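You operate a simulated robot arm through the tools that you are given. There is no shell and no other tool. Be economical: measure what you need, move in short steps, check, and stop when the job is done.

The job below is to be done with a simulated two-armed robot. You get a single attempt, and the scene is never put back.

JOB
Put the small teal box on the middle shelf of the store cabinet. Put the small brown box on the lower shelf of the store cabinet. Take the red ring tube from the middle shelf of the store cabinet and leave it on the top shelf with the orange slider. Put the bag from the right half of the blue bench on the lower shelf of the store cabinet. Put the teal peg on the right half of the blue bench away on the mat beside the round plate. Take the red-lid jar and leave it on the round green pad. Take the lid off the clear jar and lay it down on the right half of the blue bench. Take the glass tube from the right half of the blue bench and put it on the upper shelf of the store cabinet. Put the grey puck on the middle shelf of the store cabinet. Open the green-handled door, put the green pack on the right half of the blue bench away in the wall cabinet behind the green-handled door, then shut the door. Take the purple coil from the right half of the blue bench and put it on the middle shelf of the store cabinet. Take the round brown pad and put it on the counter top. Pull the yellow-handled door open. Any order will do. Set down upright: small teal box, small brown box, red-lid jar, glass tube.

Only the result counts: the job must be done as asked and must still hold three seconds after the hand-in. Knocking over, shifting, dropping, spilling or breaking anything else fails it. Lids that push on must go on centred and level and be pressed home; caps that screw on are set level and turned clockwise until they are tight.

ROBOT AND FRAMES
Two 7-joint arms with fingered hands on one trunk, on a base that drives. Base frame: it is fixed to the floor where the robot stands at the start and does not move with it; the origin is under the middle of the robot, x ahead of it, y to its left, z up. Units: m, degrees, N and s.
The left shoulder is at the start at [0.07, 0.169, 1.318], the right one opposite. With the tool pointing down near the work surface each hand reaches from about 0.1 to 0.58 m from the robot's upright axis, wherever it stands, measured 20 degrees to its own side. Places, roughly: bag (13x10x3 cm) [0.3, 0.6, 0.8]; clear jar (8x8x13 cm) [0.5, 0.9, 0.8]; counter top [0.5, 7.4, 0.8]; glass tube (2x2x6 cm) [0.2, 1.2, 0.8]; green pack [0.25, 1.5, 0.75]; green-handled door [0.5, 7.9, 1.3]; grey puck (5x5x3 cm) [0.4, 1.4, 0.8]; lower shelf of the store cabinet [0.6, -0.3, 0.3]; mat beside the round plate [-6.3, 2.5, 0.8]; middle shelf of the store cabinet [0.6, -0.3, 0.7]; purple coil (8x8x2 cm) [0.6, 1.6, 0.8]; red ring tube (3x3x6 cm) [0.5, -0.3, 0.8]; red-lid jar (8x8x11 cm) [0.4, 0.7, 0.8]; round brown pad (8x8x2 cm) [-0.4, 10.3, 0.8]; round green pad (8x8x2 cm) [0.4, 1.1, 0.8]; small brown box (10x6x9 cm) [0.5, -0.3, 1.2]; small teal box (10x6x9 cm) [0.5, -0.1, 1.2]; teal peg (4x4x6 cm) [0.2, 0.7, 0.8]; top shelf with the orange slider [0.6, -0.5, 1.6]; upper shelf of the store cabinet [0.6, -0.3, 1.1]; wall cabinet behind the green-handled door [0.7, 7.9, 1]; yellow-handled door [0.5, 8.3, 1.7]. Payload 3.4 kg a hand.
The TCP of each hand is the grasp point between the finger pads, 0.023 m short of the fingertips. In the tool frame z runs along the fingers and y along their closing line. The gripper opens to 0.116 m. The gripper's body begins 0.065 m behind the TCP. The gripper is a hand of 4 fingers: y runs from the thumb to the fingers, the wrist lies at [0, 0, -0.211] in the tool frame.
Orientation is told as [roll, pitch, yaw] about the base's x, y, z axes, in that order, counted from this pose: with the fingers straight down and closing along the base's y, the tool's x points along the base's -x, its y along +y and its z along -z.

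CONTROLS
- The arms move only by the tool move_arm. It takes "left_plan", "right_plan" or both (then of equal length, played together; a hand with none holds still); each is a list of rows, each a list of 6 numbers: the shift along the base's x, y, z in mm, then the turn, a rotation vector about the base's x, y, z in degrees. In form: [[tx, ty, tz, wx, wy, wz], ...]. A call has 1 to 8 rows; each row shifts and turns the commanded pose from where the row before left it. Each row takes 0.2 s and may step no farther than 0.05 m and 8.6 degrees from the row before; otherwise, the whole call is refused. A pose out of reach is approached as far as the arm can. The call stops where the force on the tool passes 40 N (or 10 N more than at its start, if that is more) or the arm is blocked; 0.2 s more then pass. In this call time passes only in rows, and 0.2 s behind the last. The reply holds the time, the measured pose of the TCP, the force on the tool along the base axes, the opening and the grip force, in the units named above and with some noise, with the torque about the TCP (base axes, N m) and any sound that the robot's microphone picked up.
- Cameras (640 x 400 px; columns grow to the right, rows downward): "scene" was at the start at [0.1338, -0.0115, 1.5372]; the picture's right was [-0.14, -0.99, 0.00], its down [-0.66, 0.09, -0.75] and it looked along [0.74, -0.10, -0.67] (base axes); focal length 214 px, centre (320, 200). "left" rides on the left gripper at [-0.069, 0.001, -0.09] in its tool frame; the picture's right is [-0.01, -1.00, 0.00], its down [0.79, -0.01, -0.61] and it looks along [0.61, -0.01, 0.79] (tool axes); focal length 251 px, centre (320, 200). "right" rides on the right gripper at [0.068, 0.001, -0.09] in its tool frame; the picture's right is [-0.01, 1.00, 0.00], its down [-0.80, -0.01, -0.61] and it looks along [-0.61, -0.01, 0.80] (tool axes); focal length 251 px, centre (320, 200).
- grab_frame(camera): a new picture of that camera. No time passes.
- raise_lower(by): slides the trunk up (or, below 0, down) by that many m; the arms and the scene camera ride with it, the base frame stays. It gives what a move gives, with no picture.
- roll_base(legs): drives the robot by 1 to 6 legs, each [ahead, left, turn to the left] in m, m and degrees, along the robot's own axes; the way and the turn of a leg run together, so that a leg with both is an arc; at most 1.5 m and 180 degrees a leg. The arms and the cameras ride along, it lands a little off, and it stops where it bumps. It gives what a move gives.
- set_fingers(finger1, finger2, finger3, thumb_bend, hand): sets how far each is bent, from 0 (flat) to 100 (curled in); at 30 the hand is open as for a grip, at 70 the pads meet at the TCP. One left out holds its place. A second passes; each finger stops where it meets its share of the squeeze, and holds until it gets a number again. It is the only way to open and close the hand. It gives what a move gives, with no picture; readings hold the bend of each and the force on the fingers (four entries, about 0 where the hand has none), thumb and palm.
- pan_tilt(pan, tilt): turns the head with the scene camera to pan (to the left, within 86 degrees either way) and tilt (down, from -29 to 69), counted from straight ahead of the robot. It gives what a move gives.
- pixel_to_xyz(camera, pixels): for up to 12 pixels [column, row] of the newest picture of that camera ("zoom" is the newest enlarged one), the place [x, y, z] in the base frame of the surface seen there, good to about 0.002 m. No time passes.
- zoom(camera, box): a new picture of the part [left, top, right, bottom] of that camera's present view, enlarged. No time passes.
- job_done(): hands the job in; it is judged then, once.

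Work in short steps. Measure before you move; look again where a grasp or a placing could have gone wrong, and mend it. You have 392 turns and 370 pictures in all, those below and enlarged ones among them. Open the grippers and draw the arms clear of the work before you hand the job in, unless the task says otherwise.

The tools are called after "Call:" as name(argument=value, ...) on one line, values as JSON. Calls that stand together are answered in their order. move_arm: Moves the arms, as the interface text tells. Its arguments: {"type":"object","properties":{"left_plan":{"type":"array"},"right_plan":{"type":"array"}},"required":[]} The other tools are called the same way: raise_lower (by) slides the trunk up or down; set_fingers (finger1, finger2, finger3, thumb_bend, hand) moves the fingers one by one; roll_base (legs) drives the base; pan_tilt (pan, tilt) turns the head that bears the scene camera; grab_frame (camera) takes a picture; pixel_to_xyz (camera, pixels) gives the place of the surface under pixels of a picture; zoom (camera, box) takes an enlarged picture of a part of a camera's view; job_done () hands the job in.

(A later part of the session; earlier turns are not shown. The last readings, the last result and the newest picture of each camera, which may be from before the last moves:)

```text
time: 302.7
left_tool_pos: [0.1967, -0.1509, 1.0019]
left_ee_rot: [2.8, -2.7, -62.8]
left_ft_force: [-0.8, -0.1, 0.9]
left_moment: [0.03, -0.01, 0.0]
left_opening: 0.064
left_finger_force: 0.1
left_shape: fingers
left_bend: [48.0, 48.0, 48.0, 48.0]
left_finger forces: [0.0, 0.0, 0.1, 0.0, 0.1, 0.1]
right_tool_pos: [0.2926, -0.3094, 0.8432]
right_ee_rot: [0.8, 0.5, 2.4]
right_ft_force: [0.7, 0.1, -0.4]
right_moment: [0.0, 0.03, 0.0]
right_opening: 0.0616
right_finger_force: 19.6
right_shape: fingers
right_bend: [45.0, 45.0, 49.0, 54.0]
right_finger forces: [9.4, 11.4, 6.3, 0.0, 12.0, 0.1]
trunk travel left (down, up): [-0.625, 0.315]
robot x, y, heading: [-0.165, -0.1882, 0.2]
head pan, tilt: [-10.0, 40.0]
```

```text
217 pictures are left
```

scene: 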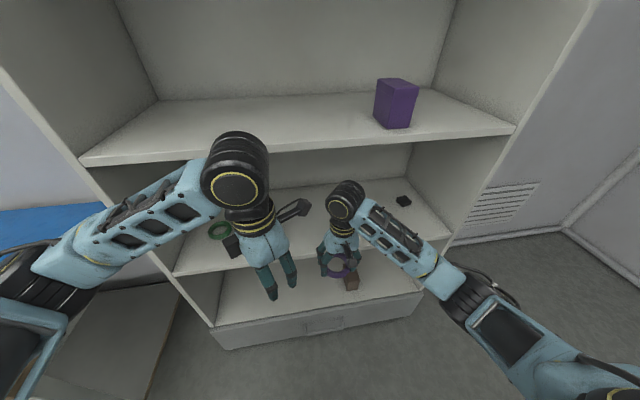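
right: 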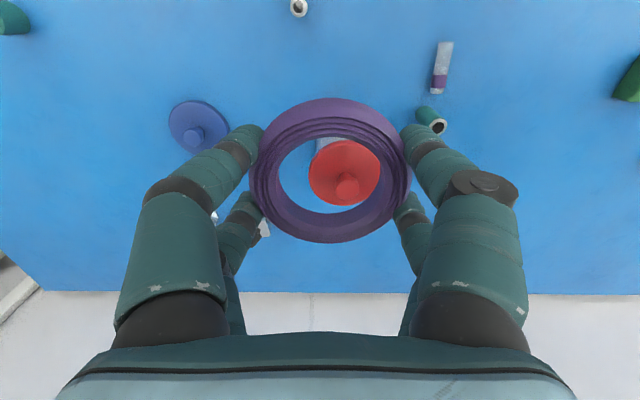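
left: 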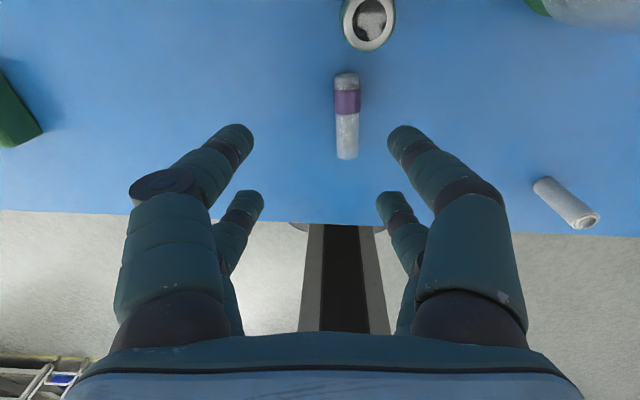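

Lower the right hand to z≈0.80, then drive 0.1 forward and extend into the middle shelf at y≈-0.33.

Call:
move_arm(right_plan=[[0, -10, -40, 0, 0, 0]])

Call:
roll_base(legs=[[0.1, 0, 0]])

Call:
move_arm(right_plan=[[40, -5, 0, 0, 0, -2.4], [40, -5, 0, 0, 0, 0], [40, -5, 0, 0, 0, 0], [0, 0, -20, 0, 0, 0], [0, 0, -8, 0, 0, 0]])

Call:
grab_frame(camera="right")

Call:
grab_frame(camera="scene")

```text
time: 303.1
left_tool_pos: [0.198, -0.1529, 1.001]
left_ee_rot: [2.8, -2.6, -62.9]
left_ft_force: [0.5, 0.2, -0.2]
left_moment: [0.01, -0.02, -0.01]
left_opening: 0.0641
left_finger_force: 0.1
left_shape: fingers
left_bend: [48.0, 48.0, 48.0, 48.0]
left_finger forces: [0.0, 0.0, 0.0, 0.0, 0.0, 0.0]
right_tool_pos: [0.2943, -0.3192, 0.8017]
right_ee_rot: [0.8, 0.6, 2.5]
right_ft_force: [0.3, -0.3, -0.7]
right_moment: [0.02, 0.0, 0.01]
right_opening: 0.0617
right_finger_force: 20.3
right_shape: fingers
right_bend: [45.0, 45.0, 49.0, 54.0]
right_finger forces: [9.3, 11.2, 6.2, 0.0, 11.8, 0.1]
trunk travel left (down, up): [-0.625, 0.315]
robot x, y, heading: [-0.1692, -0.1892, 0.0]
head pan, tilt: [-10.0, 40.0]
```

```text
time: 304.3
left_tool_pos: [0.298, -0.1509, 1.0009]
left_ee_rot: [2.9, -2.6, -62.9]
left_ft_force: [0.2, -0.6, -0.2]
left_moment: [-0.03, 0.01, 0.01]
left_opening: 0.0641
left_finger_force: 0.0
left_shape: fingers
left_bend: [48.0, 48.0, 48.0, 48.0]
left_finger forces: [0.0, 0.0, 0.0, 0.1, 0.1, 0.0]
right_tool_pos: [0.3947, -0.3188, 0.8023]
right_ee_rot: [0.7, 0.6, 2.6]
right_ft_force: [0.0, 0.0, 0.9]
right_moment: [0.03, -0.01, -0.03]
right_opening: 0.0619
right_finger_force: 19.5
right_shape: fingers
right_bend: [45.0, 45.0, 49.0, 54.0]
right_finger forces: [9.3, 11.3, 6.3, 0.0, 11.8, 0.1]
trunk travel left (down, up): [-0.625, 0.315]
robot x, y, heading: [-0.0667, -0.1926, 0.3]
head pan, tilt: [-10.0, 40.0]
```

```text
time: 305.5
left_tool_pos: [0.2984, -0.1525, 1.0017]
left_ee_rot: [2.8, -2.6, -62.9]
left_ft_force: [0.4, 0.0, 0.3]
left_moment: [0.01, -0.02, 0.0]
left_opening: 0.0642
left_finger_force: 0.1
left_shape: fingers
left_bend: [48.0, 48.0, 48.0, 48.0]
left_finger forces: [0.1, 0.1, 0.1, 0.1, 0.0, 0.0]
right_tool_pos: [0.5145, -0.3354, 0.7739]
right_ee_rot: [0.7, 0.5, 0.0]
right_ft_force: [-0.5, -0.9, 0.8]
right_moment: [-0.01, 0.0, -0.02]
right_opening: 0.0617
right_finger_force: 19.2
right_shape: fingers
right_bend: [45.0, 45.0, 49.0, 54.0]
right_finger forces: [9.1, 11.3, 6.4, 0.0, 11.7, 0.0]
trunk travel left (down, up): [-0.625, 0.315]
robot x, y, heading: [-0.0643, -0.1876, 0.2]
head pan, tilt: [-10.0, 40.0]
```

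```text
216 pictures are left
```

right: 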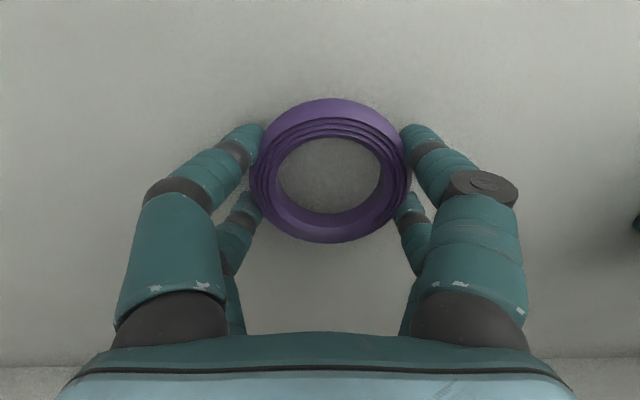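

```text
215 pictures are left
```

scene: 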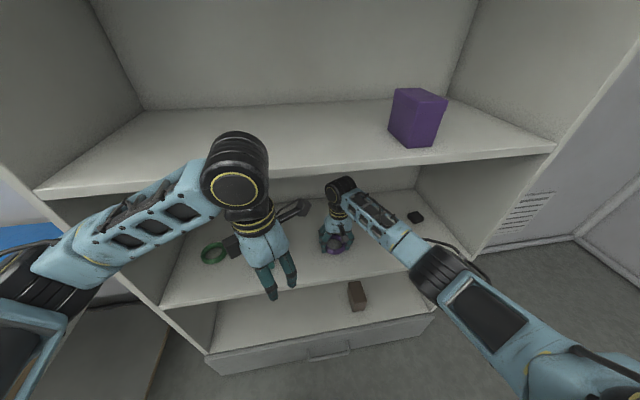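

Lower the last few mm to contact, release, rise slightly and withdraw.

Call:
move_arm(right_plan=[[0, 0, -2, 0, 0, 0], [0, 0, -2, 0, 0, 0]])

Call:
set_fingers(hand="right", finger1=32, finger2=32, finger3=32, thumb_bend=32)

Call:
move_arm(right_plan=[[0, 0, 35, 0, 0, 0], [-40, 0, 5, 0, 0, 0], [-40, 0, 0, 0, 0, 0], [-40, 0, 0, 0, 0, 0]])

Call:
grab_frame(camera="scene")

```text
time: 306.1
left_tool_pos: [0.2981, -0.1513, 1.0023]
left_ee_rot: [2.9, -2.6, -62.9]
left_ft_force: [0.5, 0.0, -0.8]
left_moment: [0.0, 0.03, 0.01]
left_opening: 0.0641
left_finger_force: 0.1
left_shape: fingers
left_bend: [48.0, 48.0, 48.0, 48.0]
left_finger forces: [0.1, 0.0, 0.0, 0.0, 0.0, 0.0]
right_tool_pos: [0.5133, -0.3335, 0.7695]
right_ee_rot: [0.7, 0.5, 0.0]
right_ft_force: [-0.3, 0.4, 0.3]
right_moment: [0.01, 0.02, 0.04]
right_opening: 0.0615
right_finger_force: 19.4
right_shape: fingers
right_bend: [45.0, 45.0, 49.0, 54.0]
right_finger forces: [9.1, 11.3, 6.4, 0.1, 11.6, 0.0]
trunk travel left (down, up): [-0.625, 0.315]
robot x, y, heading: [-0.0658, -0.1862, 0.1]
head pan, tilt: [-10.0, 40.0]
```

```text
time: 307.1
left_tool_pos: [0.2986, -0.1518, 0.9994]
left_ee_rot: [3.0, -2.7, -62.8]
left_ft_force: [-1.2, 0.4, -0.5]
left_moment: [0.0, -0.03, 0.0]
left_opening: 0.0641
left_finger_force: 0.0
left_shape: fingers
left_bend: [48.0, 48.0, 48.0, 48.0]
left_finger forces: [0.0, 0.1, 0.0, 0.0, 0.0, 0.1]
right_tool_pos: [0.5132, -0.3341, 0.7703]
right_ee_rot: [0.7, 0.6, 0.1]
right_ft_force: [0.1, -0.8, -0.7]
right_moment: [-0.06, -0.01, -0.03]
right_opening: 0.1107
right_finger_force: 0.1
right_shape: fingers
right_bend: [32.0, 32.0, 32.0, 32.0]
right_finger forces: [0.0, 0.0, 0.1, 0.1, 0.0, 0.1]
trunk travel left (down, up): [-0.625, 0.315]
robot x, y, heading: [-0.0671, -0.1872, 0.5]
head pan, tilt: [-10.0, 40.0]
```

```text
time: 308.1
left_tool_pos: [0.2966, -0.152, 1.0018]
left_ee_rot: [2.9, -2.7, -62.9]
left_ft_force: [0.3, -0.2, -0.3]
left_moment: [-0.03, -0.01, 0.01]
left_opening: 0.0638
left_finger_force: 0.1
left_shape: fingers
left_bend: [48.0, 48.0, 48.0, 48.0]
left_finger forces: [0.0, 0.1, 0.1, 0.1, 0.0, 0.0]
right_tool_pos: [0.392, -0.3344, 0.8108]
right_ee_rot: [0.7, 0.3, 0.0]
right_ft_force: [-0.1, 0.1, 0.5]
right_moment: [0.01, -0.04, -0.01]
right_opening: 0.1111
right_finger_force: 0.1
right_shape: fingers
right_bend: [32.0, 32.0, 32.0, 32.0]
right_finger forces: [0.1, 0.1, 0.0, 0.0, 0.1, 0.0]
trunk travel left (down, up): [-0.625, 0.315]
robot x, y, heading: [-0.065, -0.1893, 0.2]
head pan, tilt: [-10.0, 40.0]
```

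```text
214 pictures are left
```

scene: 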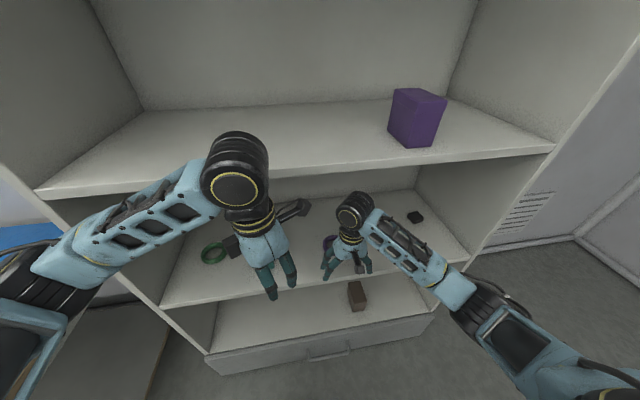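

Coil placed. Back out, raise, and drive to the bag; yaw the right hand +90° on the way.

Call:
roll_base(legs=[[-0.12, 0, 0]])

Call:
raise_lower(by=0.2)

Call:
roll_base(legs=[[0, 0.87, 0]])

Call:
move_arm(right_plan=[[0, 0, 0, 0, 0, 8.3], [0, 0, 0, 0, 0, 8.3], [0, 0, 0, 0, 0, 8.3], [0, 0, 0, 0, 0, 8.3], [0, 0, 0, 0, 0, 8.3], [0, 0, 0, 0, 0, 8.3], [0, 0, 0, 0, 0, 8.3], [0, 0, 0, 0, 0, 8.3]])

Call:
move_arm(right_plan=[[0, 0, 0, 0, 0, 8.3], [0, 0, 0, 0, 0, 8.3], [0, 0, 0, 0, 0, 7]])

Call:
grab_frame(camera="right")

Call:
pan_tilt(pan=-15, tilt=60)

Call:
grab_frame(camera="scene")

```text
time: 309.3
left_tool_pos: [0.1773, -0.1526, 1.0017]
left_ee_rot: [2.9, -2.7, -63.0]
left_ft_force: [-0.2, -0.3, 0.1]
left_moment: [0.03, -0.02, 0.02]
left_opening: 0.0642
left_finger_force: 0.1
left_shape: fingers
left_bend: [48.0, 48.0, 48.0, 48.0]
left_finger forces: [0.1, 0.0, 0.0, 0.0, 0.0, 0.0]
right_tool_pos: [0.2738, -0.3351, 0.8109]
right_ee_rot: [0.8, 0.5, -0.1]
right_ft_force: [0.0, 0.0, 0.1]
right_moment: [0.01, 0.06, -0.03]
right_opening: 0.1111
right_finger_force: 0.1
right_shape: fingers
right_bend: [32.0, 32.0, 32.0, 32.0]
right_finger forces: [0.1, 0.0, 0.0, 0.1, 0.0, 0.0]
trunk travel left (down, up): [-0.625, 0.315]
robot x, y, heading: [-0.1841, -0.1945, -0.1]
head pan, tilt: [-10.0, 40.0]
```

```text
time: 311.5
left_tool_pos: [0.1788, -0.1529, 1.2013]
left_ee_rot: [2.8, -2.7, -63.0]
left_ft_force: [0.1, -0.1, -0.2]
left_moment: [-0.03, -0.01, 0.02]
left_opening: 0.064
left_finger_force: 0.0
left_shape: fingers
left_bend: [48.0, 48.0, 48.0, 48.0]
left_finger forces: [0.0, 0.0, 0.0, 0.0, 0.1, 0.0]
right_tool_pos: [0.2736, -0.3359, 1.0111]
right_ee_rot: [0.7, 0.5, 0.1]
right_ft_force: [0.2, -0.1, -0.3]
right_moment: [-0.01, -0.06, 0.01]
right_opening: 0.1107
right_finger_force: 0.0
right_shape: fingers
right_bend: [32.0, 32.0, 32.0, 32.0]
right_finger forces: [0.0, 0.0, 0.0, 0.0, 0.1, 0.0]
trunk travel left (down, up): [-0.825, 0.115]
robot x, y, heading: [-0.1862, -0.1862, 0.1]
head pan, tilt: [-10.0, 40.0]
```

```text
time: 316.1
left_tool_pos: [0.1794, 0.7222, 1.2009]
left_ee_rot: [2.9, -2.5, -63.4]
left_ft_force: [0.1, -0.5, -0.8]
left_moment: [0.01, 0.02, -0.02]
left_opening: 0.0638
left_finger_force: 0.0
left_shape: fingers
left_bend: [48.0, 48.0, 48.0, 48.0]
left_finger forces: [0.0, 0.0, 0.0, 0.0, 0.0, 0.0]
right_tool_pos: [0.2732, 0.5405, 1.0102]
right_ee_rot: [0.7, 0.6, -0.5]
right_ft_force: [0.3, 0.5, -1.2]
right_moment: [-0.01, -0.03, -0.02]
right_opening: 0.111
right_finger_force: 0.1
right_shape: fingers
right_bend: [32.0, 32.0, 32.0, 32.0]
right_finger forces: [0.0, 0.0, 0.0, 0.0, 0.0, 0.0]
trunk travel left (down, up): [-0.825, 0.115]
robot x, y, heading: [-0.1826, 0.6875, -0.2]
head pan, tilt: [-10.0, 40.0]
```

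```text
time: 317.9
left_tool_pos: [0.179, 0.7234, 1.2018]
left_ee_rot: [2.9, -2.6, -63.5]
left_ft_force: [0.7, 0.2, 0.2]
left_moment: [-0.03, -0.02, -0.01]
left_opening: 0.0641
left_finger_force: 0.0
left_shape: fingers
left_bend: [48.0, 48.0, 48.0, 48.0]
left_finger forces: [0.0, 0.0, 0.1, 0.1, 0.0, 0.1]
right_tool_pos: [0.2734, 0.5405, 1.0115]
right_ee_rot: [0.5, 0.6, 66.0]
right_ft_force: [-0.4, 0.3, -0.4]
right_moment: [0.04, -0.03, 0.0]
right_opening: 0.1113
right_finger_force: 0.0
right_shape: fingers
right_bend: [32.0, 32.0, 32.0, 32.0]
right_finger forces: [0.0, 0.1, 0.0, 0.1, 0.0, 0.0]
trunk travel left (down, up): [-0.825, 0.115]
robot x, y, heading: [-0.1818, 0.6904, -0.3]
head pan, tilt: [-10.0, 40.0]
```

```text
time: 318.7
left_tool_pos: [0.1793, 0.7236, 1.2015]
left_ee_rot: [3.0, -2.7, -63.6]
left_ft_force: [0.2, -0.1, -0.2]
left_moment: [-0.01, 0.0, 0.02]
left_opening: 0.0641
left_finger_force: 0.2
left_shape: fingers
left_bend: [48.0, 48.0, 48.0, 48.0]
left_finger forces: [0.1, 0.0, 0.0, 0.0, 0.0, 0.1]
right_tool_pos: [0.2726, 0.5391, 1.0103]
right_ee_rot: [0.8, 0.4, 89.7]
right_ft_force: [0.3, -1.1, 0.4]
right_moment: [-0.01, 0.0, 0.04]
right_opening: 0.1109
right_finger_force: 0.1
right_shape: fingers
right_bend: [32.0, 32.0, 32.0, 32.0]
right_finger forces: [0.0, 0.0, 0.0, 0.1, 0.1, 0.0]
trunk travel left (down, up): [-0.825, 0.115]
robot x, y, heading: [-0.1869, 0.6901, -0.0]
head pan, tilt: [-10.0, 40.0]
```

```text
213 pictures are left
```

right: 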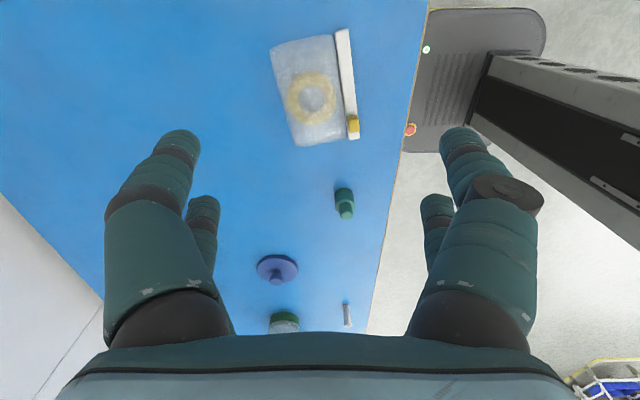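

```text
time: 319.6
left_tool_pos: [0.1786, 0.7244, 1.2016]
left_ee_rot: [2.9, -2.7, -63.4]
left_ft_force: [-0.2, -0.2, -0.4]
left_moment: [-0.01, 0.03, -0.01]
left_opening: 0.0641
left_finger_force: 0.1
left_shape: fingers
left_bend: [48.0, 48.0, 48.0, 48.0]
left_finger forces: [0.0, 0.1, 0.1, 0.0, 0.0, 0.1]
right_tool_pos: [0.2732, 0.5399, 1.0102]
right_ee_rot: [0.6, 0.5, 89.4]
right_ft_force: [0.5, -0.4, 0.8]
right_moment: [-0.02, -0.01, 0.0]
right_opening: 0.1109
right_finger_force: 0.1
right_shape: fingers
right_bend: [32.0, 32.0, 32.0, 32.0]
right_finger forces: [0.1, 0.0, 0.0, 0.0, 0.1, 0.0]
trunk travel left (down, up): [-0.825, 0.115]
robot x, y, heading: [-0.1851, 0.686, -0.3]
head pan, tilt: [-15.0, 60.0]
```

```text
212 pictures are left
```

scene: 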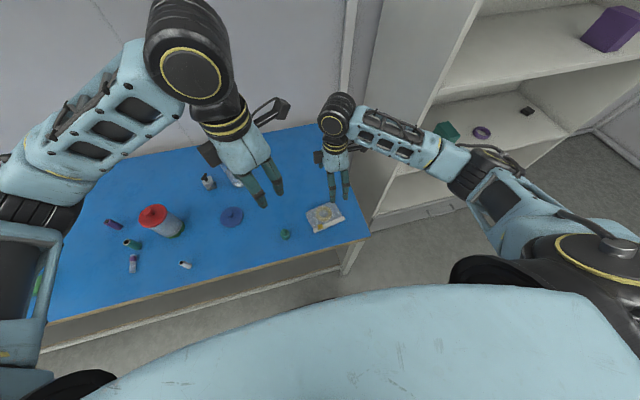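

Measure the bag's corners and thickness from the right camera.

Call:
pixel_to_xyz(camera="right", pixels=[[274, 50], [300, 140], [342, 32], [354, 136], [349, 80], [280, 90], [310, 90], [353, 125], [290, 85], [330, 100]])

Call:
zoom(camera="right", box=[240, 10, 400, 160])

```text
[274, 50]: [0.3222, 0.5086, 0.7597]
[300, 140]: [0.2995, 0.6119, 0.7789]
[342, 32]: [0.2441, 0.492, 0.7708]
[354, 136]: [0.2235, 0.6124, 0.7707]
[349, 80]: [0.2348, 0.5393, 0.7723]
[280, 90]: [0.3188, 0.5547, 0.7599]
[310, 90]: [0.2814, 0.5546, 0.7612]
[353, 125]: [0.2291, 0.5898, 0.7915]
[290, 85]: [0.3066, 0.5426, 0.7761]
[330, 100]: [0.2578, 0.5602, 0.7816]
```

```text
2.67 times, centred on (320, 85) of right
```

zoom: 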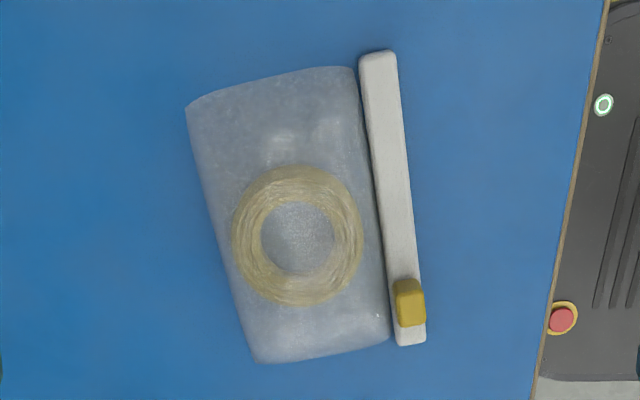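

The bag lies rotated ~10°, width ≈9 cm. Yaw 10° more, centre at (0.2735,0.553), descend.

Call:
move_arm(right_plan=[[0, 6, -20, 0, 0, 5], [0, 7, -40, 0, 0, 5], [0, 0, -45, 0, 0, 0], [0, 0, -45, 0, 0, 0], [0, 0, -40, 0, 0, 0]])

Call:
grab_frame(camera="right")

```text
time: 320.8
left_tool_pos: [0.1795, 0.7242, 1.2012]
left_ee_rot: [2.9, -2.6, -63.5]
left_ft_force: [-0.3, -0.1, -0.1]
left_moment: [0.01, 0.0, -0.03]
left_opening: 0.0641
left_finger_force: 0.1
left_shape: fingers
left_bend: [48.0, 48.0, 48.0, 48.0]
left_finger forces: [0.1, 0.1, 0.0, 0.0, 0.0, 0.1]
right_tool_pos: [0.2744, 0.5519, 0.8194]
right_ee_rot: [0.7, 0.5, 99.5]
right_ft_force: [0.4, 0.1, -0.4]
right_moment: [0.01, 0.02, -0.03]
right_opening: 0.1112
right_finger_force: 0.0
right_shape: fingers
right_bend: [32.0, 32.0, 32.0, 32.0]
right_finger forces: [0.1, 0.0, 0.1, 0.0, 0.0, 0.0]
trunk travel left (down, up): [-0.825, 0.115]
robot x, y, heading: [-0.1843, 0.6921, -0.5]
head pan, tilt: [-15.0, 60.0]
```

```text
210 pictures are left
```

right: 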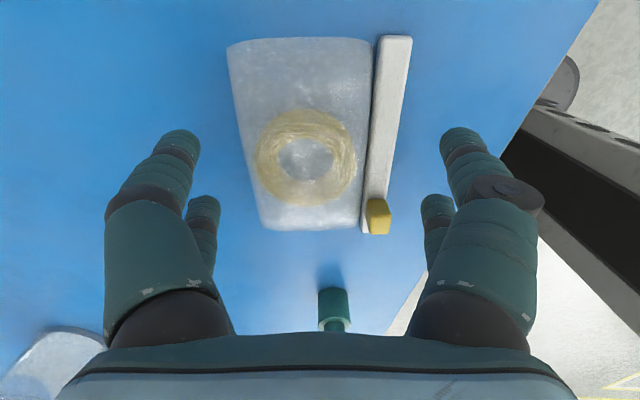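

Centred. Descend the last 32 mm and grip.

Call:
move_arm(right_plan=[[0, 0, -20, 0, 0, 0], [0, 0, -12, 0, 0, 0]])

Call:
set_fingers(hand="right", finger1=64, finger2=64, finger3=64, thumb_bend=64)

Call:
move_arm(right_plan=[[0, 0, 15, 0, 0, 0], [0, 0, 30, 0, 0, 0]])

Call:
grab_frame(camera="right")

```text
time: 321.4
left_tool_pos: [0.1795, 0.7245, 1.202]
left_ee_rot: [2.9, -2.7, -63.5]
left_ft_force: [0.6, 0.2, -0.2]
left_moment: [0.0, 0.02, -0.03]
left_opening: 0.0639
left_finger_force: 0.0
left_shape: fingers
left_bend: [48.0, 48.0, 48.0, 48.0]
left_finger forces: [0.0, 0.1, 0.0, 0.0, 0.0, 0.0]
right_tool_pos: [0.2743, 0.553, 0.7892]
right_ee_rot: [0.7, 0.5, 99.5]
right_ft_force: [0.7, -0.2, -0.6]
right_moment: [-0.01, 0.04, 0.01]
right_opening: 0.1111
right_finger_force: 0.1
right_shape: fingers
right_bend: [32.0, 32.0, 32.0, 32.0]
right_finger forces: [0.0, 0.0, 0.0, 0.0, 0.1, 0.0]
trunk travel left (down, up): [-0.825, 0.115]
robot x, y, heading: [-0.1843, 0.6898, -0.2]
head pan, tilt: [-15.0, 60.0]
```

```text
time: 322.4
left_tool_pos: [0.1778, 0.7251, 1.2023]
left_ee_rot: [2.9, -2.8, -63.5]
left_ft_force: [0.3, -0.3, -0.1]
left_moment: [-0.01, 0.04, -0.02]
left_opening: 0.064
left_finger_force: 0.1
left_shape: fingers
left_bend: [48.0, 48.0, 48.0, 48.0]
left_finger forces: [0.0, 0.0, 0.0, 0.1, 0.0, 0.1]
right_tool_pos: [0.2735, 0.5541, 0.792]
right_ee_rot: [0.5, 0.5, 99.5]
right_ft_force: [6.8, 0.4, 27.4]
right_moment: [-0.25, 1.68, 0.09]
right_opening: 0.0789
right_finger_force: 24.1
right_shape: fingers
right_bend: [33.0, 33.0, 52.0, 54.0]
right_finger forces: [14.2, 15.4, 6.9, 0.1, 11.9, 0.0]
trunk travel left (down, up): [-0.825, 0.115]
robot x, y, heading: [-0.186, 0.6921, -0.1]
head pan, tilt: [-15.0, 60.0]
```

```text
time: 323.0
left_tool_pos: [0.1779, 0.7237, 1.2016]
left_ee_rot: [2.9, -2.7, -63.4]
left_ft_force: [0.4, -0.2, -0.2]
left_moment: [0.01, 0.03, 0.0]
left_opening: 0.0642
left_finger_force: 0.0
left_shape: fingers
left_bend: [48.0, 48.0, 48.0, 48.0]
left_finger forces: [0.0, 0.0, 0.1, 0.0, 0.0, 0.0]
right_tool_pos: [0.2721, 0.5529, 0.8341]
right_ee_rot: [0.7, 0.4, 99.6]
right_ft_force: [0.1, 0.3, -0.5]
right_moment: [-0.02, -0.03, 0.01]
right_opening: 0.0765
right_finger_force: 18.0
right_shape: fingers
right_bend: [34.0, 34.0, 52.0, 54.0]
right_finger forces: [9.5, 8.9, 6.2, 0.0, 11.2, 0.1]
trunk travel left (down, up): [-0.825, 0.115]
robot x, y, heading: [-0.1869, 0.6864, -0.1]
head pan, tilt: [-15.0, 60.0]
```

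```text
209 pictures are left
```

right: 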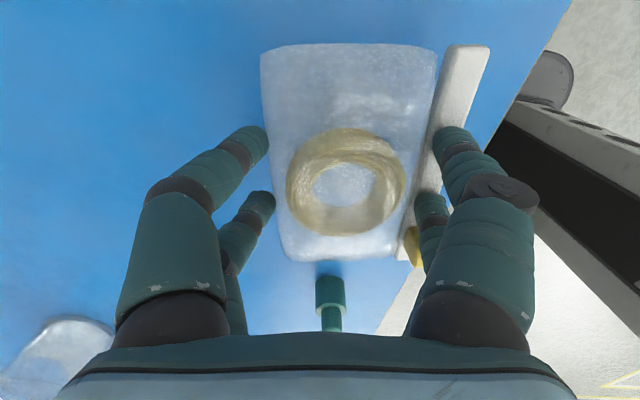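

The bag is up. Raise further and verify with the scene camera.

Call:
move_arm(right_plan=[[0, 0, 40, 0, 0, 0], [0, 0, 40, 0, 0, 0], [0, 0, 40, 0, 0, 0], [0, 0, 40, 0, 0, 0]])

Call:
zoom(camera="scene", box=[240, 80, 420, 260])

```text
time: 324.0
left_tool_pos: [0.1783, 0.7248, 1.2021]
left_ee_rot: [2.9, -2.8, -63.6]
left_ft_force: [0.5, -0.4, 0.0]
left_moment: [0.0, -0.02, 0.07]
left_opening: 0.0642
left_finger_force: 0.0
left_shape: fingers
left_bend: [48.0, 48.0, 48.0, 48.0]
left_finger forces: [0.1, 0.0, 0.1, 0.0, 0.0, 0.1]
right_tool_pos: [0.2732, 0.5539, 0.9945]
right_ee_rot: [0.8, 0.6, 99.4]
right_ft_force: [0.2, 0.8, -0.4]
right_moment: [-0.04, 0.01, -0.03]
right_opening: 0.0764
right_finger_force: 18.0
right_shape: fingers
right_bend: [34.0, 35.0, 52.0, 54.0]
right_finger forces: [9.4, 8.9, 6.3, 0.1, 11.1, 0.0]
trunk travel left (down, up): [-0.825, 0.115]
robot x, y, heading: [-0.185, 0.6895, -0.4]
head pan, tilt: [-15.0, 60.0]
```

```text
2.22 times, centred on (330, 170) of scene
```

zoom: 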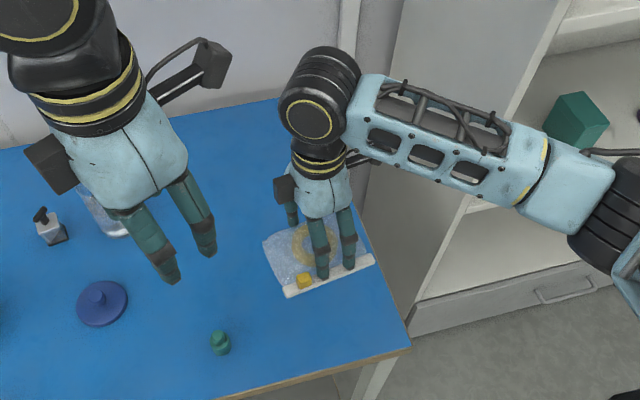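

Bag is held level. Raise the hand 120 mm, drive to the cabinet (base y≈-0.06) and lower the trunk 0.7.

Call:
move_arm(right_plan=[[0, 0, 40, 0, 0, -3], [0, 0, 40, 0, 0, -3], [0, 0, 40, 0, 0, -3]])

Call:
roll_base(legs=[[-0.03, -0.75, 0.2]])

Call:
raise_lower(by=-0.35)

Call:
raise_lower(by=-0.35)

Call:
pan_tilt(pan=-10, tilt=35)

Call:
grab_frame(camera="scene")

```text
time: 324.8
left_tool_pos: [0.1788, 0.7245, 1.2015]
left_ee_rot: [2.9, -2.7, -63.5]
left_ft_force: [0.1, 0.1, -0.7]
left_moment: [0.06, -0.01, 0.03]
left_opening: 0.0642
left_finger_force: 0.0
left_shape: fingers
left_bend: [48.0, 48.0, 48.0, 48.0]
left_finger forces: [0.1, 0.0, 0.1, 0.0, 0.0, 0.0]
right_tool_pos: [0.2729, 0.5545, 1.1129]
right_ee_rot: [0.7, 0.5, 90.3]
right_ft_force: [0.2, 0.3, -0.1]
right_moment: [-0.02, -0.04, -0.02]
right_opening: 0.0763
right_finger_force: 17.4
right_shape: fingers
right_bend: [34.0, 35.0, 52.0, 54.0]
right_finger forces: [9.2, 8.8, 6.2, 0.1, 11.0, 0.0]
trunk travel left (down, up): [-0.825, 0.115]
robot x, y, heading: [-0.1835, 0.689, -0.2]
head pan, tilt: [-15.0, 60.0]
```

```text
time: 328.8
left_tool_pos: [0.1478, -0.0251, 1.2024]
left_ee_rot: [2.8, -2.6, -63.2]
left_ft_force: [0.2, 0.4, 0.2]
left_moment: [0.01, 0.02, -0.04]
left_opening: 0.0642
left_finger_force: 0.0
left_shape: fingers
left_bend: [48.0, 48.0, 48.0, 48.0]
left_finger forces: [0.1, 0.0, 0.0, 0.1, 0.0, 0.0]
right_tool_pos: [0.2413, -0.1959, 1.1116]
right_ee_rot: [0.8, 0.4, 90.7]
right_ft_force: [-0.5, 1.3, -0.7]
right_moment: [-0.02, -0.01, 0.01]
right_opening: 0.0764
right_finger_force: 18.2
right_shape: fingers
right_bend: [34.0, 35.0, 52.0, 54.0]
right_finger forces: [9.2, 8.8, 6.3, 0.0, 11.0, 0.0]
trunk travel left (down, up): [-0.825, 0.115]
robot x, y, heading: [-0.2155, -0.063, 0.2]
head pan, tilt: [-15.0, 60.0]
```

```text
time: 332.2
left_tool_pos: [0.1454, -0.0254, 0.8518]
left_ee_rot: [3.0, -2.7, -63.3]
left_ft_force: [0.5, 0.0, 0.7]
left_moment: [-0.03, -0.02, -0.03]
left_opening: 0.0642
left_finger_force: 0.1
left_shape: fingers
left_bend: [48.0, 48.0, 48.0, 48.0]
left_finger forces: [0.0, 0.0, 0.1, 0.0, 0.0, 0.1]
right_tool_pos: [0.241, -0.1952, 0.7626]
right_ee_rot: [0.7, 0.5, 90.7]
right_ft_force: [-0.3, 0.5, -1.1]
right_moment: [-0.02, -0.03, 0.02]
right_opening: 0.0763
right_finger_force: 17.3
right_shape: fingers
right_bend: [34.0, 35.0, 52.0, 54.0]
right_finger forces: [9.2, 8.8, 6.3, 0.0, 11.0, 0.1]
trunk travel left (down, up): [-0.475, 0.465]
robot x, y, heading: [-0.2191, -0.0594, 0.1]
head pan, tilt: [-15.0, 60.0]
```

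```text
time: 335.7
left_tool_pos: [0.1459, -0.0258, 0.502]
left_ee_rot: [2.9, -2.7, -63.3]
left_ft_force: [0.6, 0.5, 0.1]
left_moment: [0.0, 0.02, -0.01]
left_opening: 0.0643
left_finger_force: 0.1
left_shape: fingers
left_bend: [48.0, 48.0, 48.0, 48.0]
left_finger forces: [0.1, 0.1, 0.0, 0.0, 0.1, 0.1]
right_tool_pos: [0.2418, -0.1959, 0.4132]
right_ee_rot: [0.7, 0.4, 90.7]
right_ft_force: [-0.7, -0.8, -0.8]
right_moment: [-0.02, -0.02, 0.02]
right_opening: 0.0763
right_finger_force: 17.5
right_shape: fingers
right_bend: [34.0, 35.0, 52.0, 54.0]
right_finger forces: [9.3, 8.9, 6.3, 0.1, 10.9, 0.1]
trunk travel left (down, up): [-0.125, 0.815]
robot x, y, heading: [-0.2148, -0.06, -0.4]
head pan, tilt: [-15.0, 60.0]
```

```text
time: 336.6
left_tool_pos: [0.1458, -0.0266, 0.5017]
left_ee_rot: [2.9, -2.6, -63.2]
left_ft_force: [0.7, 0.6, 0.9]
left_moment: [-0.04, -0.02, -0.02]
left_opening: 0.0641
left_finger_force: 0.2
left_shape: fingers
left_bend: [48.0, 48.0, 48.0, 48.0]
left_finger forces: [0.0, 0.1, 0.0, 0.0, 0.0, 0.0]
right_tool_pos: [0.2395, -0.1951, 0.4118]
right_ee_rot: [0.7, 0.5, 90.6]
right_ft_force: [0.2, -0.9, -0.5]
right_moment: [-0.03, -0.01, 0.01]
right_opening: 0.0765
right_finger_force: 17.4
right_shape: fingers
right_bend: [34.0, 35.0, 52.0, 54.0]
right_finger forces: [9.2, 9.0, 6.3, 0.0, 10.8, 0.0]
trunk travel left (down, up): [-0.125, 0.815]
robot x, y, heading: [-0.2147, -0.0588, 0.2]
head pan, tilt: [-10.0, 35.0]
```

```text
207 pictures are left
```

scene: 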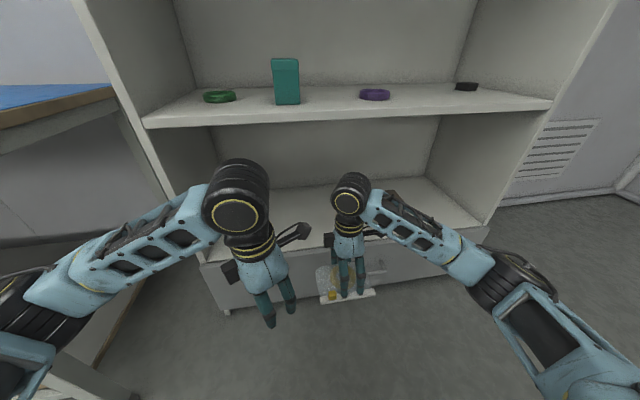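

Drive 0.14 forward (bag bottom is 6 cm above the shelf) and extend to x≈0.50, then lower.

Call:
roll_base(legs=[[0.14, 0, 0]])

Call:
move_arm(right_plan=[[40, 0, 0, 0, 0, 0], [40, 0, 0, 0, 0, 0], [40, 0, 0, 0, 0, 0], [0, 0, -25, 0, 0, 0], [0, 0, -25, 0, 0, 0]])

Call:
move_arm(right_plan=[[0, 0, -3, 0, 0, 0], [0, 0, -3, 0, 0, 0]])

Call:
grab_frame(camera="right")

Call:
grab_frame(camera="scene")

```text
time: 337.9
left_tool_pos: [0.2866, -0.0264, 0.5021]
left_ee_rot: [2.8, -2.6, -63.2]
left_ft_force: [-1.0, -1.0, 0.7]
left_moment: [0.01, -0.03, 0.01]
left_opening: 0.064
left_finger_force: 0.1
left_shape: fingers
left_bend: [48.0, 48.0, 48.0, 48.0]
left_finger forces: [0.0, 0.1, 0.0, 0.0, 0.0, 0.0]
right_tool_pos: [0.3801, -0.1967, 0.4123]
right_ee_rot: [0.6, 0.5, 90.6]
right_ft_force: [-0.1, -0.6, -0.3]
right_moment: [-0.02, -0.02, -0.03]
right_opening: 0.0761
right_finger_force: 17.4
right_shape: fingers
right_bend: [34.0, 35.0, 52.0, 54.0]
right_finger forces: [9.2, 8.9, 6.3, 0.0, 10.9, 0.0]
trunk travel left (down, up): [-0.125, 0.815]
robot x, y, heading: [-0.0753, -0.0626, -0.2]
head pan, tilt: [-10.0, 35.0]
```

```text
time: 339.1
left_tool_pos: [0.2856, -0.0268, 0.5014]
left_ee_rot: [2.9, -2.6, -63.3]
left_ft_force: [0.7, 0.3, 0.6]
left_moment: [-0.03, -0.02, 0.04]
left_opening: 0.064
left_finger_force: 0.1
left_shape: fingers
left_bend: [48.0, 48.0, 48.0, 48.0]
left_finger forces: [0.0, 0.0, 0.0, 0.0, 0.0, 0.1]
right_tool_pos: [0.5, -0.1965, 0.3621]
right_ee_rot: [0.7, 0.6, 90.7]
right_ft_force: [-0.5, 0.7, -1.4]
right_moment: [-0.04, 0.0, -0.01]
right_opening: 0.0762
right_finger_force: 17.6
right_shape: fingers
right_bend: [34.0, 35.0, 52.0, 54.0]
right_finger forces: [9.0, 8.7, 6.2, 0.1, 10.9, 0.1]
trunk travel left (down, up): [-0.125, 0.815]
robot x, y, heading: [-0.0824, -0.0632, 0.1]
head pan, tilt: [-10.0, 35.0]
```

```text
time: 339.7
left_tool_pos: [0.2869, -0.0271, 0.5017]
left_ee_rot: [2.9, -2.5, -63.3]
left_ft_force: [0.0, 0.6, -0.1]
left_moment: [-0.01, 0.02, 0.0]
left_opening: 0.0639
left_finger_force: 0.1
left_shape: fingers
left_bend: [48.0, 48.0, 48.0, 48.0]
left_finger forces: [0.0, 0.0, 0.0, 0.0, 0.0, 0.0]
right_tool_pos: [0.5005, -0.1969, 0.3556]
right_ee_rot: [0.8, 0.4, 90.7]
right_ft_force: [0.7, -1.0, -0.9]
right_moment: [-0.03, 0.0, -0.04]
right_opening: 0.0761
right_finger_force: 17.5
right_shape: fingers
right_bend: [34.0, 35.0, 52.0, 54.0]
right_finger forces: [9.0, 8.8, 6.2, 0.0, 10.8, 0.0]
trunk travel left (down, up): [-0.125, 0.815]
robot x, y, heading: [-0.0752, -0.0599, -0.5]
head pan, tilt: [-10.0, 35.0]
```

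```text
206 pictures are left
```

right: 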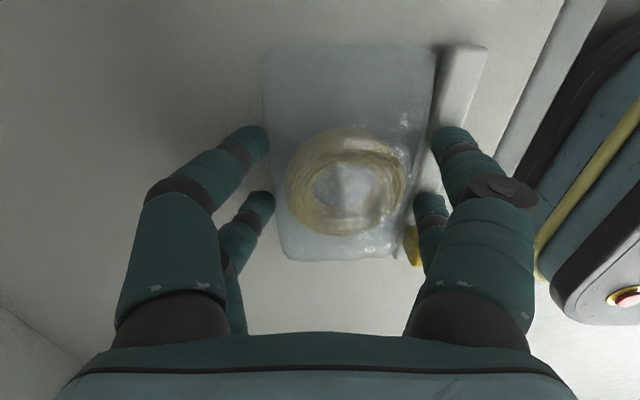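

```text
205 pictures are left
```

scene: 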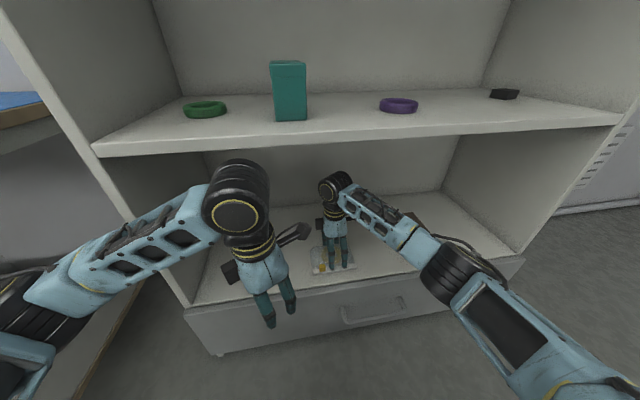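

Lower a bit more to contact, release gently, rise and back out.

Call:
move_arm(right_plan=[[0, 0, -3, 0, 0, 0], [0, 0, -2, 0, 0, 0]])

Call:
set_fingers(hand="right", finger1=26, finger2=26, finger3=30, thumb_bend=30)

Call:
move_arm(right_plan=[[0, 0, 30, 0, 0, 0], [0, 0, 25, 0, 0, 0], [-40, 0, 0, 0, 0, 0], [-40, 0, 0, 0, 0, 0], [-40, 0, 0, 0, 0, 0]])

Call:
roll_base(legs=[[-0.14, 0, 0]])

Call:
grab_frame(camera="scene")

```text
time: 340.3
left_tool_pos: [0.2854, -0.0275, 0.5033]
left_ee_rot: [2.9, -2.7, -63.3]
left_ft_force: [0.7, -1.1, 0.5]
left_moment: [0.0, 0.02, 0.0]
left_opening: 0.0639
left_finger_force: 0.1
left_shape: fingers
left_bend: [48.0, 48.0, 48.0, 48.0]
left_finger forces: [0.1, 0.1, 0.1, 0.0, 0.0, 0.1]
right_tool_pos: [0.4997, -0.1962, 0.3532]
right_ee_rot: [0.6, 0.5, 90.6]
right_ft_force: [1.3, 0.0, 11.4]
right_moment: [0.08, 0.71, 0.0]
right_opening: 0.0762
right_finger_force: 20.0
right_shape: fingers
right_bend: [34.0, 35.0, 52.0, 54.0]
right_finger forces: [11.4, 12.7, 6.0, 0.0, 10.5, 0.0]
trunk travel left (down, up): [-0.125, 0.815]
robot x, y, heading: [-0.0816, -0.061, -0.2]
head pan, tilt: [-10.0, 35.0]
```

```text
time: 341.3
left_tool_pos: [0.2867, -0.0263, 0.5019]
left_ee_rot: [3.0, -2.7, -63.2]
left_ft_force: [0.1, 0.2, -0.9]
left_moment: [-0.03, 0.02, 0.05]
left_opening: 0.0642
left_finger_force: 0.0
left_shape: fingers
left_bend: [48.0, 48.0, 48.0, 48.0]
left_finger forces: [0.0, 0.0, 0.0, 0.0, 0.0, 0.0]
right_tool_pos: [0.4994, -0.1971, 0.3512]
right_ee_rot: [0.7, 0.5, 90.7]
right_ft_force: [-0.1, 0.4, 0.1]
right_moment: [0.01, -0.03, 0.04]
right_opening: 0.1202
right_finger_force: 0.1
right_shape: fingers
right_bend: [26.0, 26.0, 30.0, 30.0]
right_finger forces: [0.0, 0.1, 0.0, 0.0, 0.1, 0.0]
trunk travel left (down, up): [-0.125, 0.815]
robot x, y, heading: [-0.076, -0.0611, -0.2]
head pan, tilt: [-10.0, 35.0]
```

```text
time: 342.5
left_tool_pos: [0.2864, -0.0273, 0.5021]
left_ee_rot: [2.9, -2.7, -63.3]
left_ft_force: [0.2, -0.5, 0.0]
left_moment: [-0.01, -0.02, 0.02]
left_opening: 0.0643
left_finger_force: 0.1
left_shape: fingers
left_bend: [48.0, 48.0, 48.0, 48.0]
left_finger forces: [0.0, 0.1, 0.0, 0.1, 0.0, 0.1]
right_tool_pos: [0.38, -0.1959, 0.4058]
right_ee_rot: [0.8, 0.5, 90.5]
right_ft_force: [0.6, -0.5, -0.7]
right_moment: [-0.03, 0.02, 0.01]
right_opening: 0.1204
right_finger_force: 0.0
right_shape: fingers
right_bend: [26.0, 26.0, 30.0, 30.0]
right_finger forces: [0.1, 0.0, 0.0, 0.0, 0.1, 0.0]
trunk travel left (down, up): [-0.125, 0.815]
robot x, y, heading: [-0.0785, -0.0611, -0.0]
head pan, tilt: [-10.0, 35.0]
```

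```text
time: 343.8
left_tool_pos: [0.1475, -0.0252, 0.5018]
left_ee_rot: [3.0, -2.7, -63.3]
left_ft_force: [-0.3, 1.4, -0.3]
left_moment: [0.01, 0.0, 0.0]
left_opening: 0.064
left_finger_force: 0.2
left_shape: fingers
left_bend: [48.0, 48.0, 48.0, 48.0]
left_finger forces: [0.0, 0.1, 0.1, 0.0, 0.0, 0.0]
right_tool_pos: [0.2416, -0.1964, 0.4064]
right_ee_rot: [0.6, 0.5, 90.7]
right_ft_force: [0.4, 0.1, 1.1]
right_moment: [-0.03, 0.02, 0.02]
right_opening: 0.1205
right_finger_force: 0.1
right_shape: fingers
right_bend: [26.0, 26.0, 30.0, 30.0]
right_finger forces: [0.0, 0.1, 0.0, 0.0, 0.1, 0.0]
trunk travel left (down, up): [-0.125, 0.815]
robot x, y, heading: [-0.2154, -0.0606, -0.2]
head pan, tilt: [-10.0, 35.0]
```

```text
204 pictures are left
```

scene: 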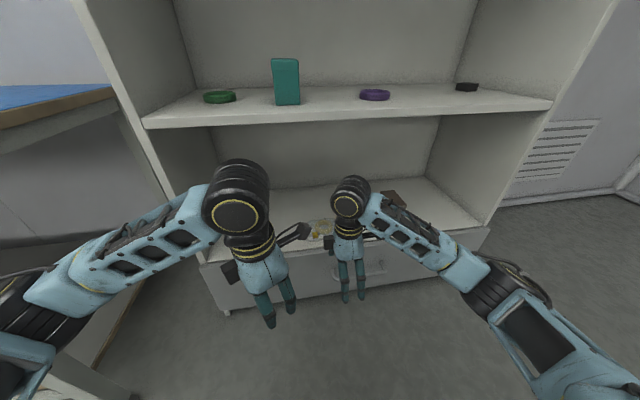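

Bag is on the lower shelf. Raise, unyaw the right hand, and drive to the lying glass tube (base y≈1.36).

Call:
raise_lower(by=0.35)

Call:
raise_lower(by=0.35)

Call:
move_arm(right_plan=[[0, 0, 0, 0, 0, -8.4], [0, 0, 0, 0, 0, -8.4], [0, 0, 0, 0, 0, -8.4], [0, 0, 0, 0, 0, -8.4], [0, 0, 0, 0, 0, -8.4], [0, 0, 0, 0, 0, -8.4], [0, 0, 0, 0, 0, -8.4], [0, 0, 0, 0, 0, -8.4]])

Call:
move_arm(right_plan=[[0, 0, 0, 0, 0, -8.4], [0, 0, 0, 0, 0, -8.4], [0, 0, 0, -0.6, -0.5, -6.5]])

Call:
roll_base(legs=[[0, 0.9, 0], [0.03, 0.53, 0]])

Call:
grab_frame(camera="right")

```text
time: 347.2
left_tool_pos: [0.1476, -0.025, 0.8519]
left_ee_rot: [2.9, -2.6, -63.3]
left_ft_force: [0.3, 0.2, -0.2]
left_moment: [0.0, -0.02, -0.02]
left_opening: 0.0638
left_finger_force: 0.0
left_shape: fingers
left_bend: [48.0, 48.0, 48.0, 48.0]
left_finger forces: [0.0, 0.0, 0.0, 0.1, 0.1, 0.0]
right_tool_pos: [0.2419, -0.1953, 0.7562]
right_ee_rot: [0.7, 0.6, 90.7]
right_ft_force: [0.0, 0.0, -0.7]
right_moment: [-0.04, -0.01, -0.01]
right_opening: 0.1206
right_finger_force: 0.0
right_shape: fingers
right_bend: [26.0, 26.0, 30.0, 30.0]
right_finger forces: [0.1, 0.0, 0.0, 0.0, 0.0, 0.0]
trunk travel left (down, up): [-0.475, 0.465]
robot x, y, heading: [-0.2197, -0.0626, -0.1]
head pan, tilt: [-10.0, 35.0]
```

```text
time: 350.6
left_tool_pos: [0.1486, -0.0268, 1.2012]
left_ee_rot: [2.9, -2.7, -63.3]
left_ft_force: [0.5, -0.8, 0.3]
left_moment: [0.0, -0.02, -0.02]
left_opening: 0.0641
left_finger_force: 0.0
left_shape: fingers
left_bend: [48.0, 48.0, 48.0, 48.0]
left_finger forces: [0.1, 0.0, 0.0, 0.0, 0.0, 0.1]
right_tool_pos: [0.2421, -0.1953, 1.1066]
right_ee_rot: [0.7, 0.5, 90.8]
right_ft_force: [-0.3, -0.3, -0.8]
right_moment: [0.02, 0.0, 0.0]
right_opening: 0.1204
right_finger_force: 0.0
right_shape: fingers
right_bend: [26.0, 26.0, 30.0, 30.0]
right_finger forces: [0.0, 0.0, 0.1, 0.0, 0.1, 0.1]
trunk travel left (down, up): [-0.825, 0.115]
robot x, y, heading: [-0.2166, -0.0612, -0.3]
head pan, tilt: [-10.0, 35.0]
```

```text
time: 352.4
left_tool_pos: [0.1474, -0.0265, 1.2022]
left_ee_rot: [2.9, -2.7, -63.2]
left_ft_force: [-0.1, -0.3, 0.6]
left_moment: [0.0, 0.03, -0.02]
left_opening: 0.0643
left_finger_force: 0.0
left_shape: fingers
left_bend: [48.0, 48.0, 48.0, 48.0]
left_finger forces: [0.1, 0.1, 0.1, 0.1, 0.0, 0.1]
right_tool_pos: [0.2423, -0.1959, 1.1066]
right_ee_rot: [0.6, 0.5, 23.4]
right_ft_force: [0.4, 0.1, 0.9]
right_moment: [0.01, -0.02, -0.02]
right_opening: 0.1206
right_finger_force: 0.0
right_shape: fingers
right_bend: [26.0, 26.0, 30.0, 30.0]
right_finger forces: [0.0, 0.0, 0.1, 0.0, 0.0, 0.0]
trunk travel left (down, up): [-0.825, 0.115]
robot x, y, heading: [-0.2179, -0.0616, -0.1]
head pan, tilt: [-10.0, 35.0]
```

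```text
time: 353.2
left_tool_pos: [0.1482, -0.0256, 1.2017]
left_ee_rot: [2.8, -2.6, -63.3]
left_ft_force: [0.4, -0.1, 0.1]
left_moment: [0.05, 0.02, 0.0]
left_opening: 0.0642
left_finger_force: 0.1
left_shape: fingers
left_bend: [48.0, 48.0, 48.0, 48.0]
left_finger forces: [0.1, 0.1, 0.1, 0.0, 0.0, 0.0]
right_tool_pos: [0.2412, -0.196, 1.1052]
right_ee_rot: [0.1, -0.1, 0.1]
right_ft_force: [-0.2, 0.7, 0.0]
right_moment: [-0.01, -0.01, -0.02]
right_opening: 0.1204
right_finger_force: 0.1
right_shape: fingers
right_bend: [26.0, 26.0, 30.0, 30.0]
right_finger forces: [0.0, 0.0, 0.0, 0.0, 0.0, 0.0]
trunk travel left (down, up): [-0.825, 0.115]
robot x, y, heading: [-0.216, -0.0629, 0.0]
head pan, tilt: [-10.0, 35.0]
```

```text
time: 360.7
left_tool_pos: [0.1787, 1.4021, 1.202]
left_ee_rot: [2.9, -2.6, -63.4]
left_ft_force: [-0.1, -0.1, 0.3]
left_moment: [0.02, 0.0, 0.02]
left_opening: 0.0638
left_finger_force: 0.0
left_shape: fingers
left_bend: [48.0, 48.0, 48.0, 48.0]
left_finger forces: [0.0, 0.1, 0.1, 0.1, 0.0, 0.0]
right_tool_pos: [0.2732, 1.2338, 1.1062]
right_ee_rot: [0.1, 0.0, 0.1]
right_ft_force: [0.9, 0.6, -0.3]
right_moment: [0.01, 0.04, 0.01]
right_opening: 0.1202
right_finger_force: 0.1
right_shape: fingers
right_bend: [26.0, 26.0, 30.0, 30.0]
right_finger forces: [0.1, 0.0, 0.0, 0.0, 0.1, 0.0]
trunk travel left (down, up): [-0.825, 0.115]
robot x, y, heading: [-0.1849, 1.3715, -0.2]
head pan, tilt: [-10.0, 35.0]
```

```text
203 pictures are left
```

right: 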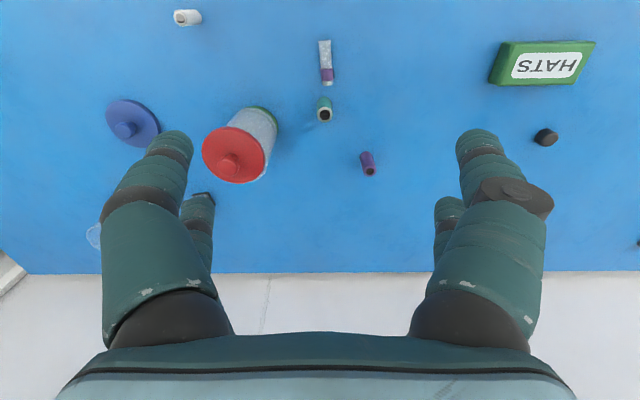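

The tube lies at (325,62) with the purple cap end at larger x. Measure it.

Call:
zoom(camera="right", box=[290, 20, 370, 130])

Call:
pixel_to_xyz(camera="right", pixels=[[324, 42], [325, 52], [325, 62], [326, 74], [327, 84], [319, 62], [331, 62], [324, 108]])

```text
3.64 times, centred on (330, 75) of right
```

zoom: 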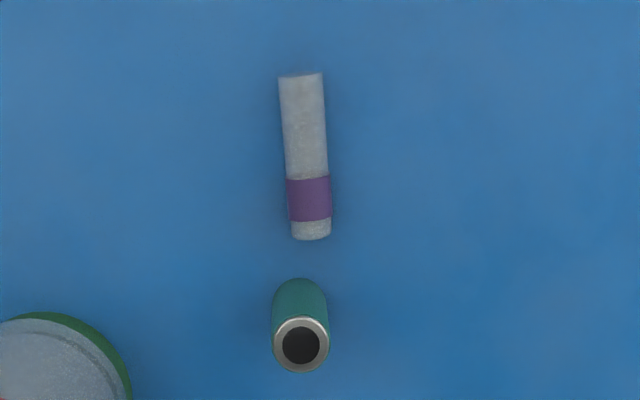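

```text
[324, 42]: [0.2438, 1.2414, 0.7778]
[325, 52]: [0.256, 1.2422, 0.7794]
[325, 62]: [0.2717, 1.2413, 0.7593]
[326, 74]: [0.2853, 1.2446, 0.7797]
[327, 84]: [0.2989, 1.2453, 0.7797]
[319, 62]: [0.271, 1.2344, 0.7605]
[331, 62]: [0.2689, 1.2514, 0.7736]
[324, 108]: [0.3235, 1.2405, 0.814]
```

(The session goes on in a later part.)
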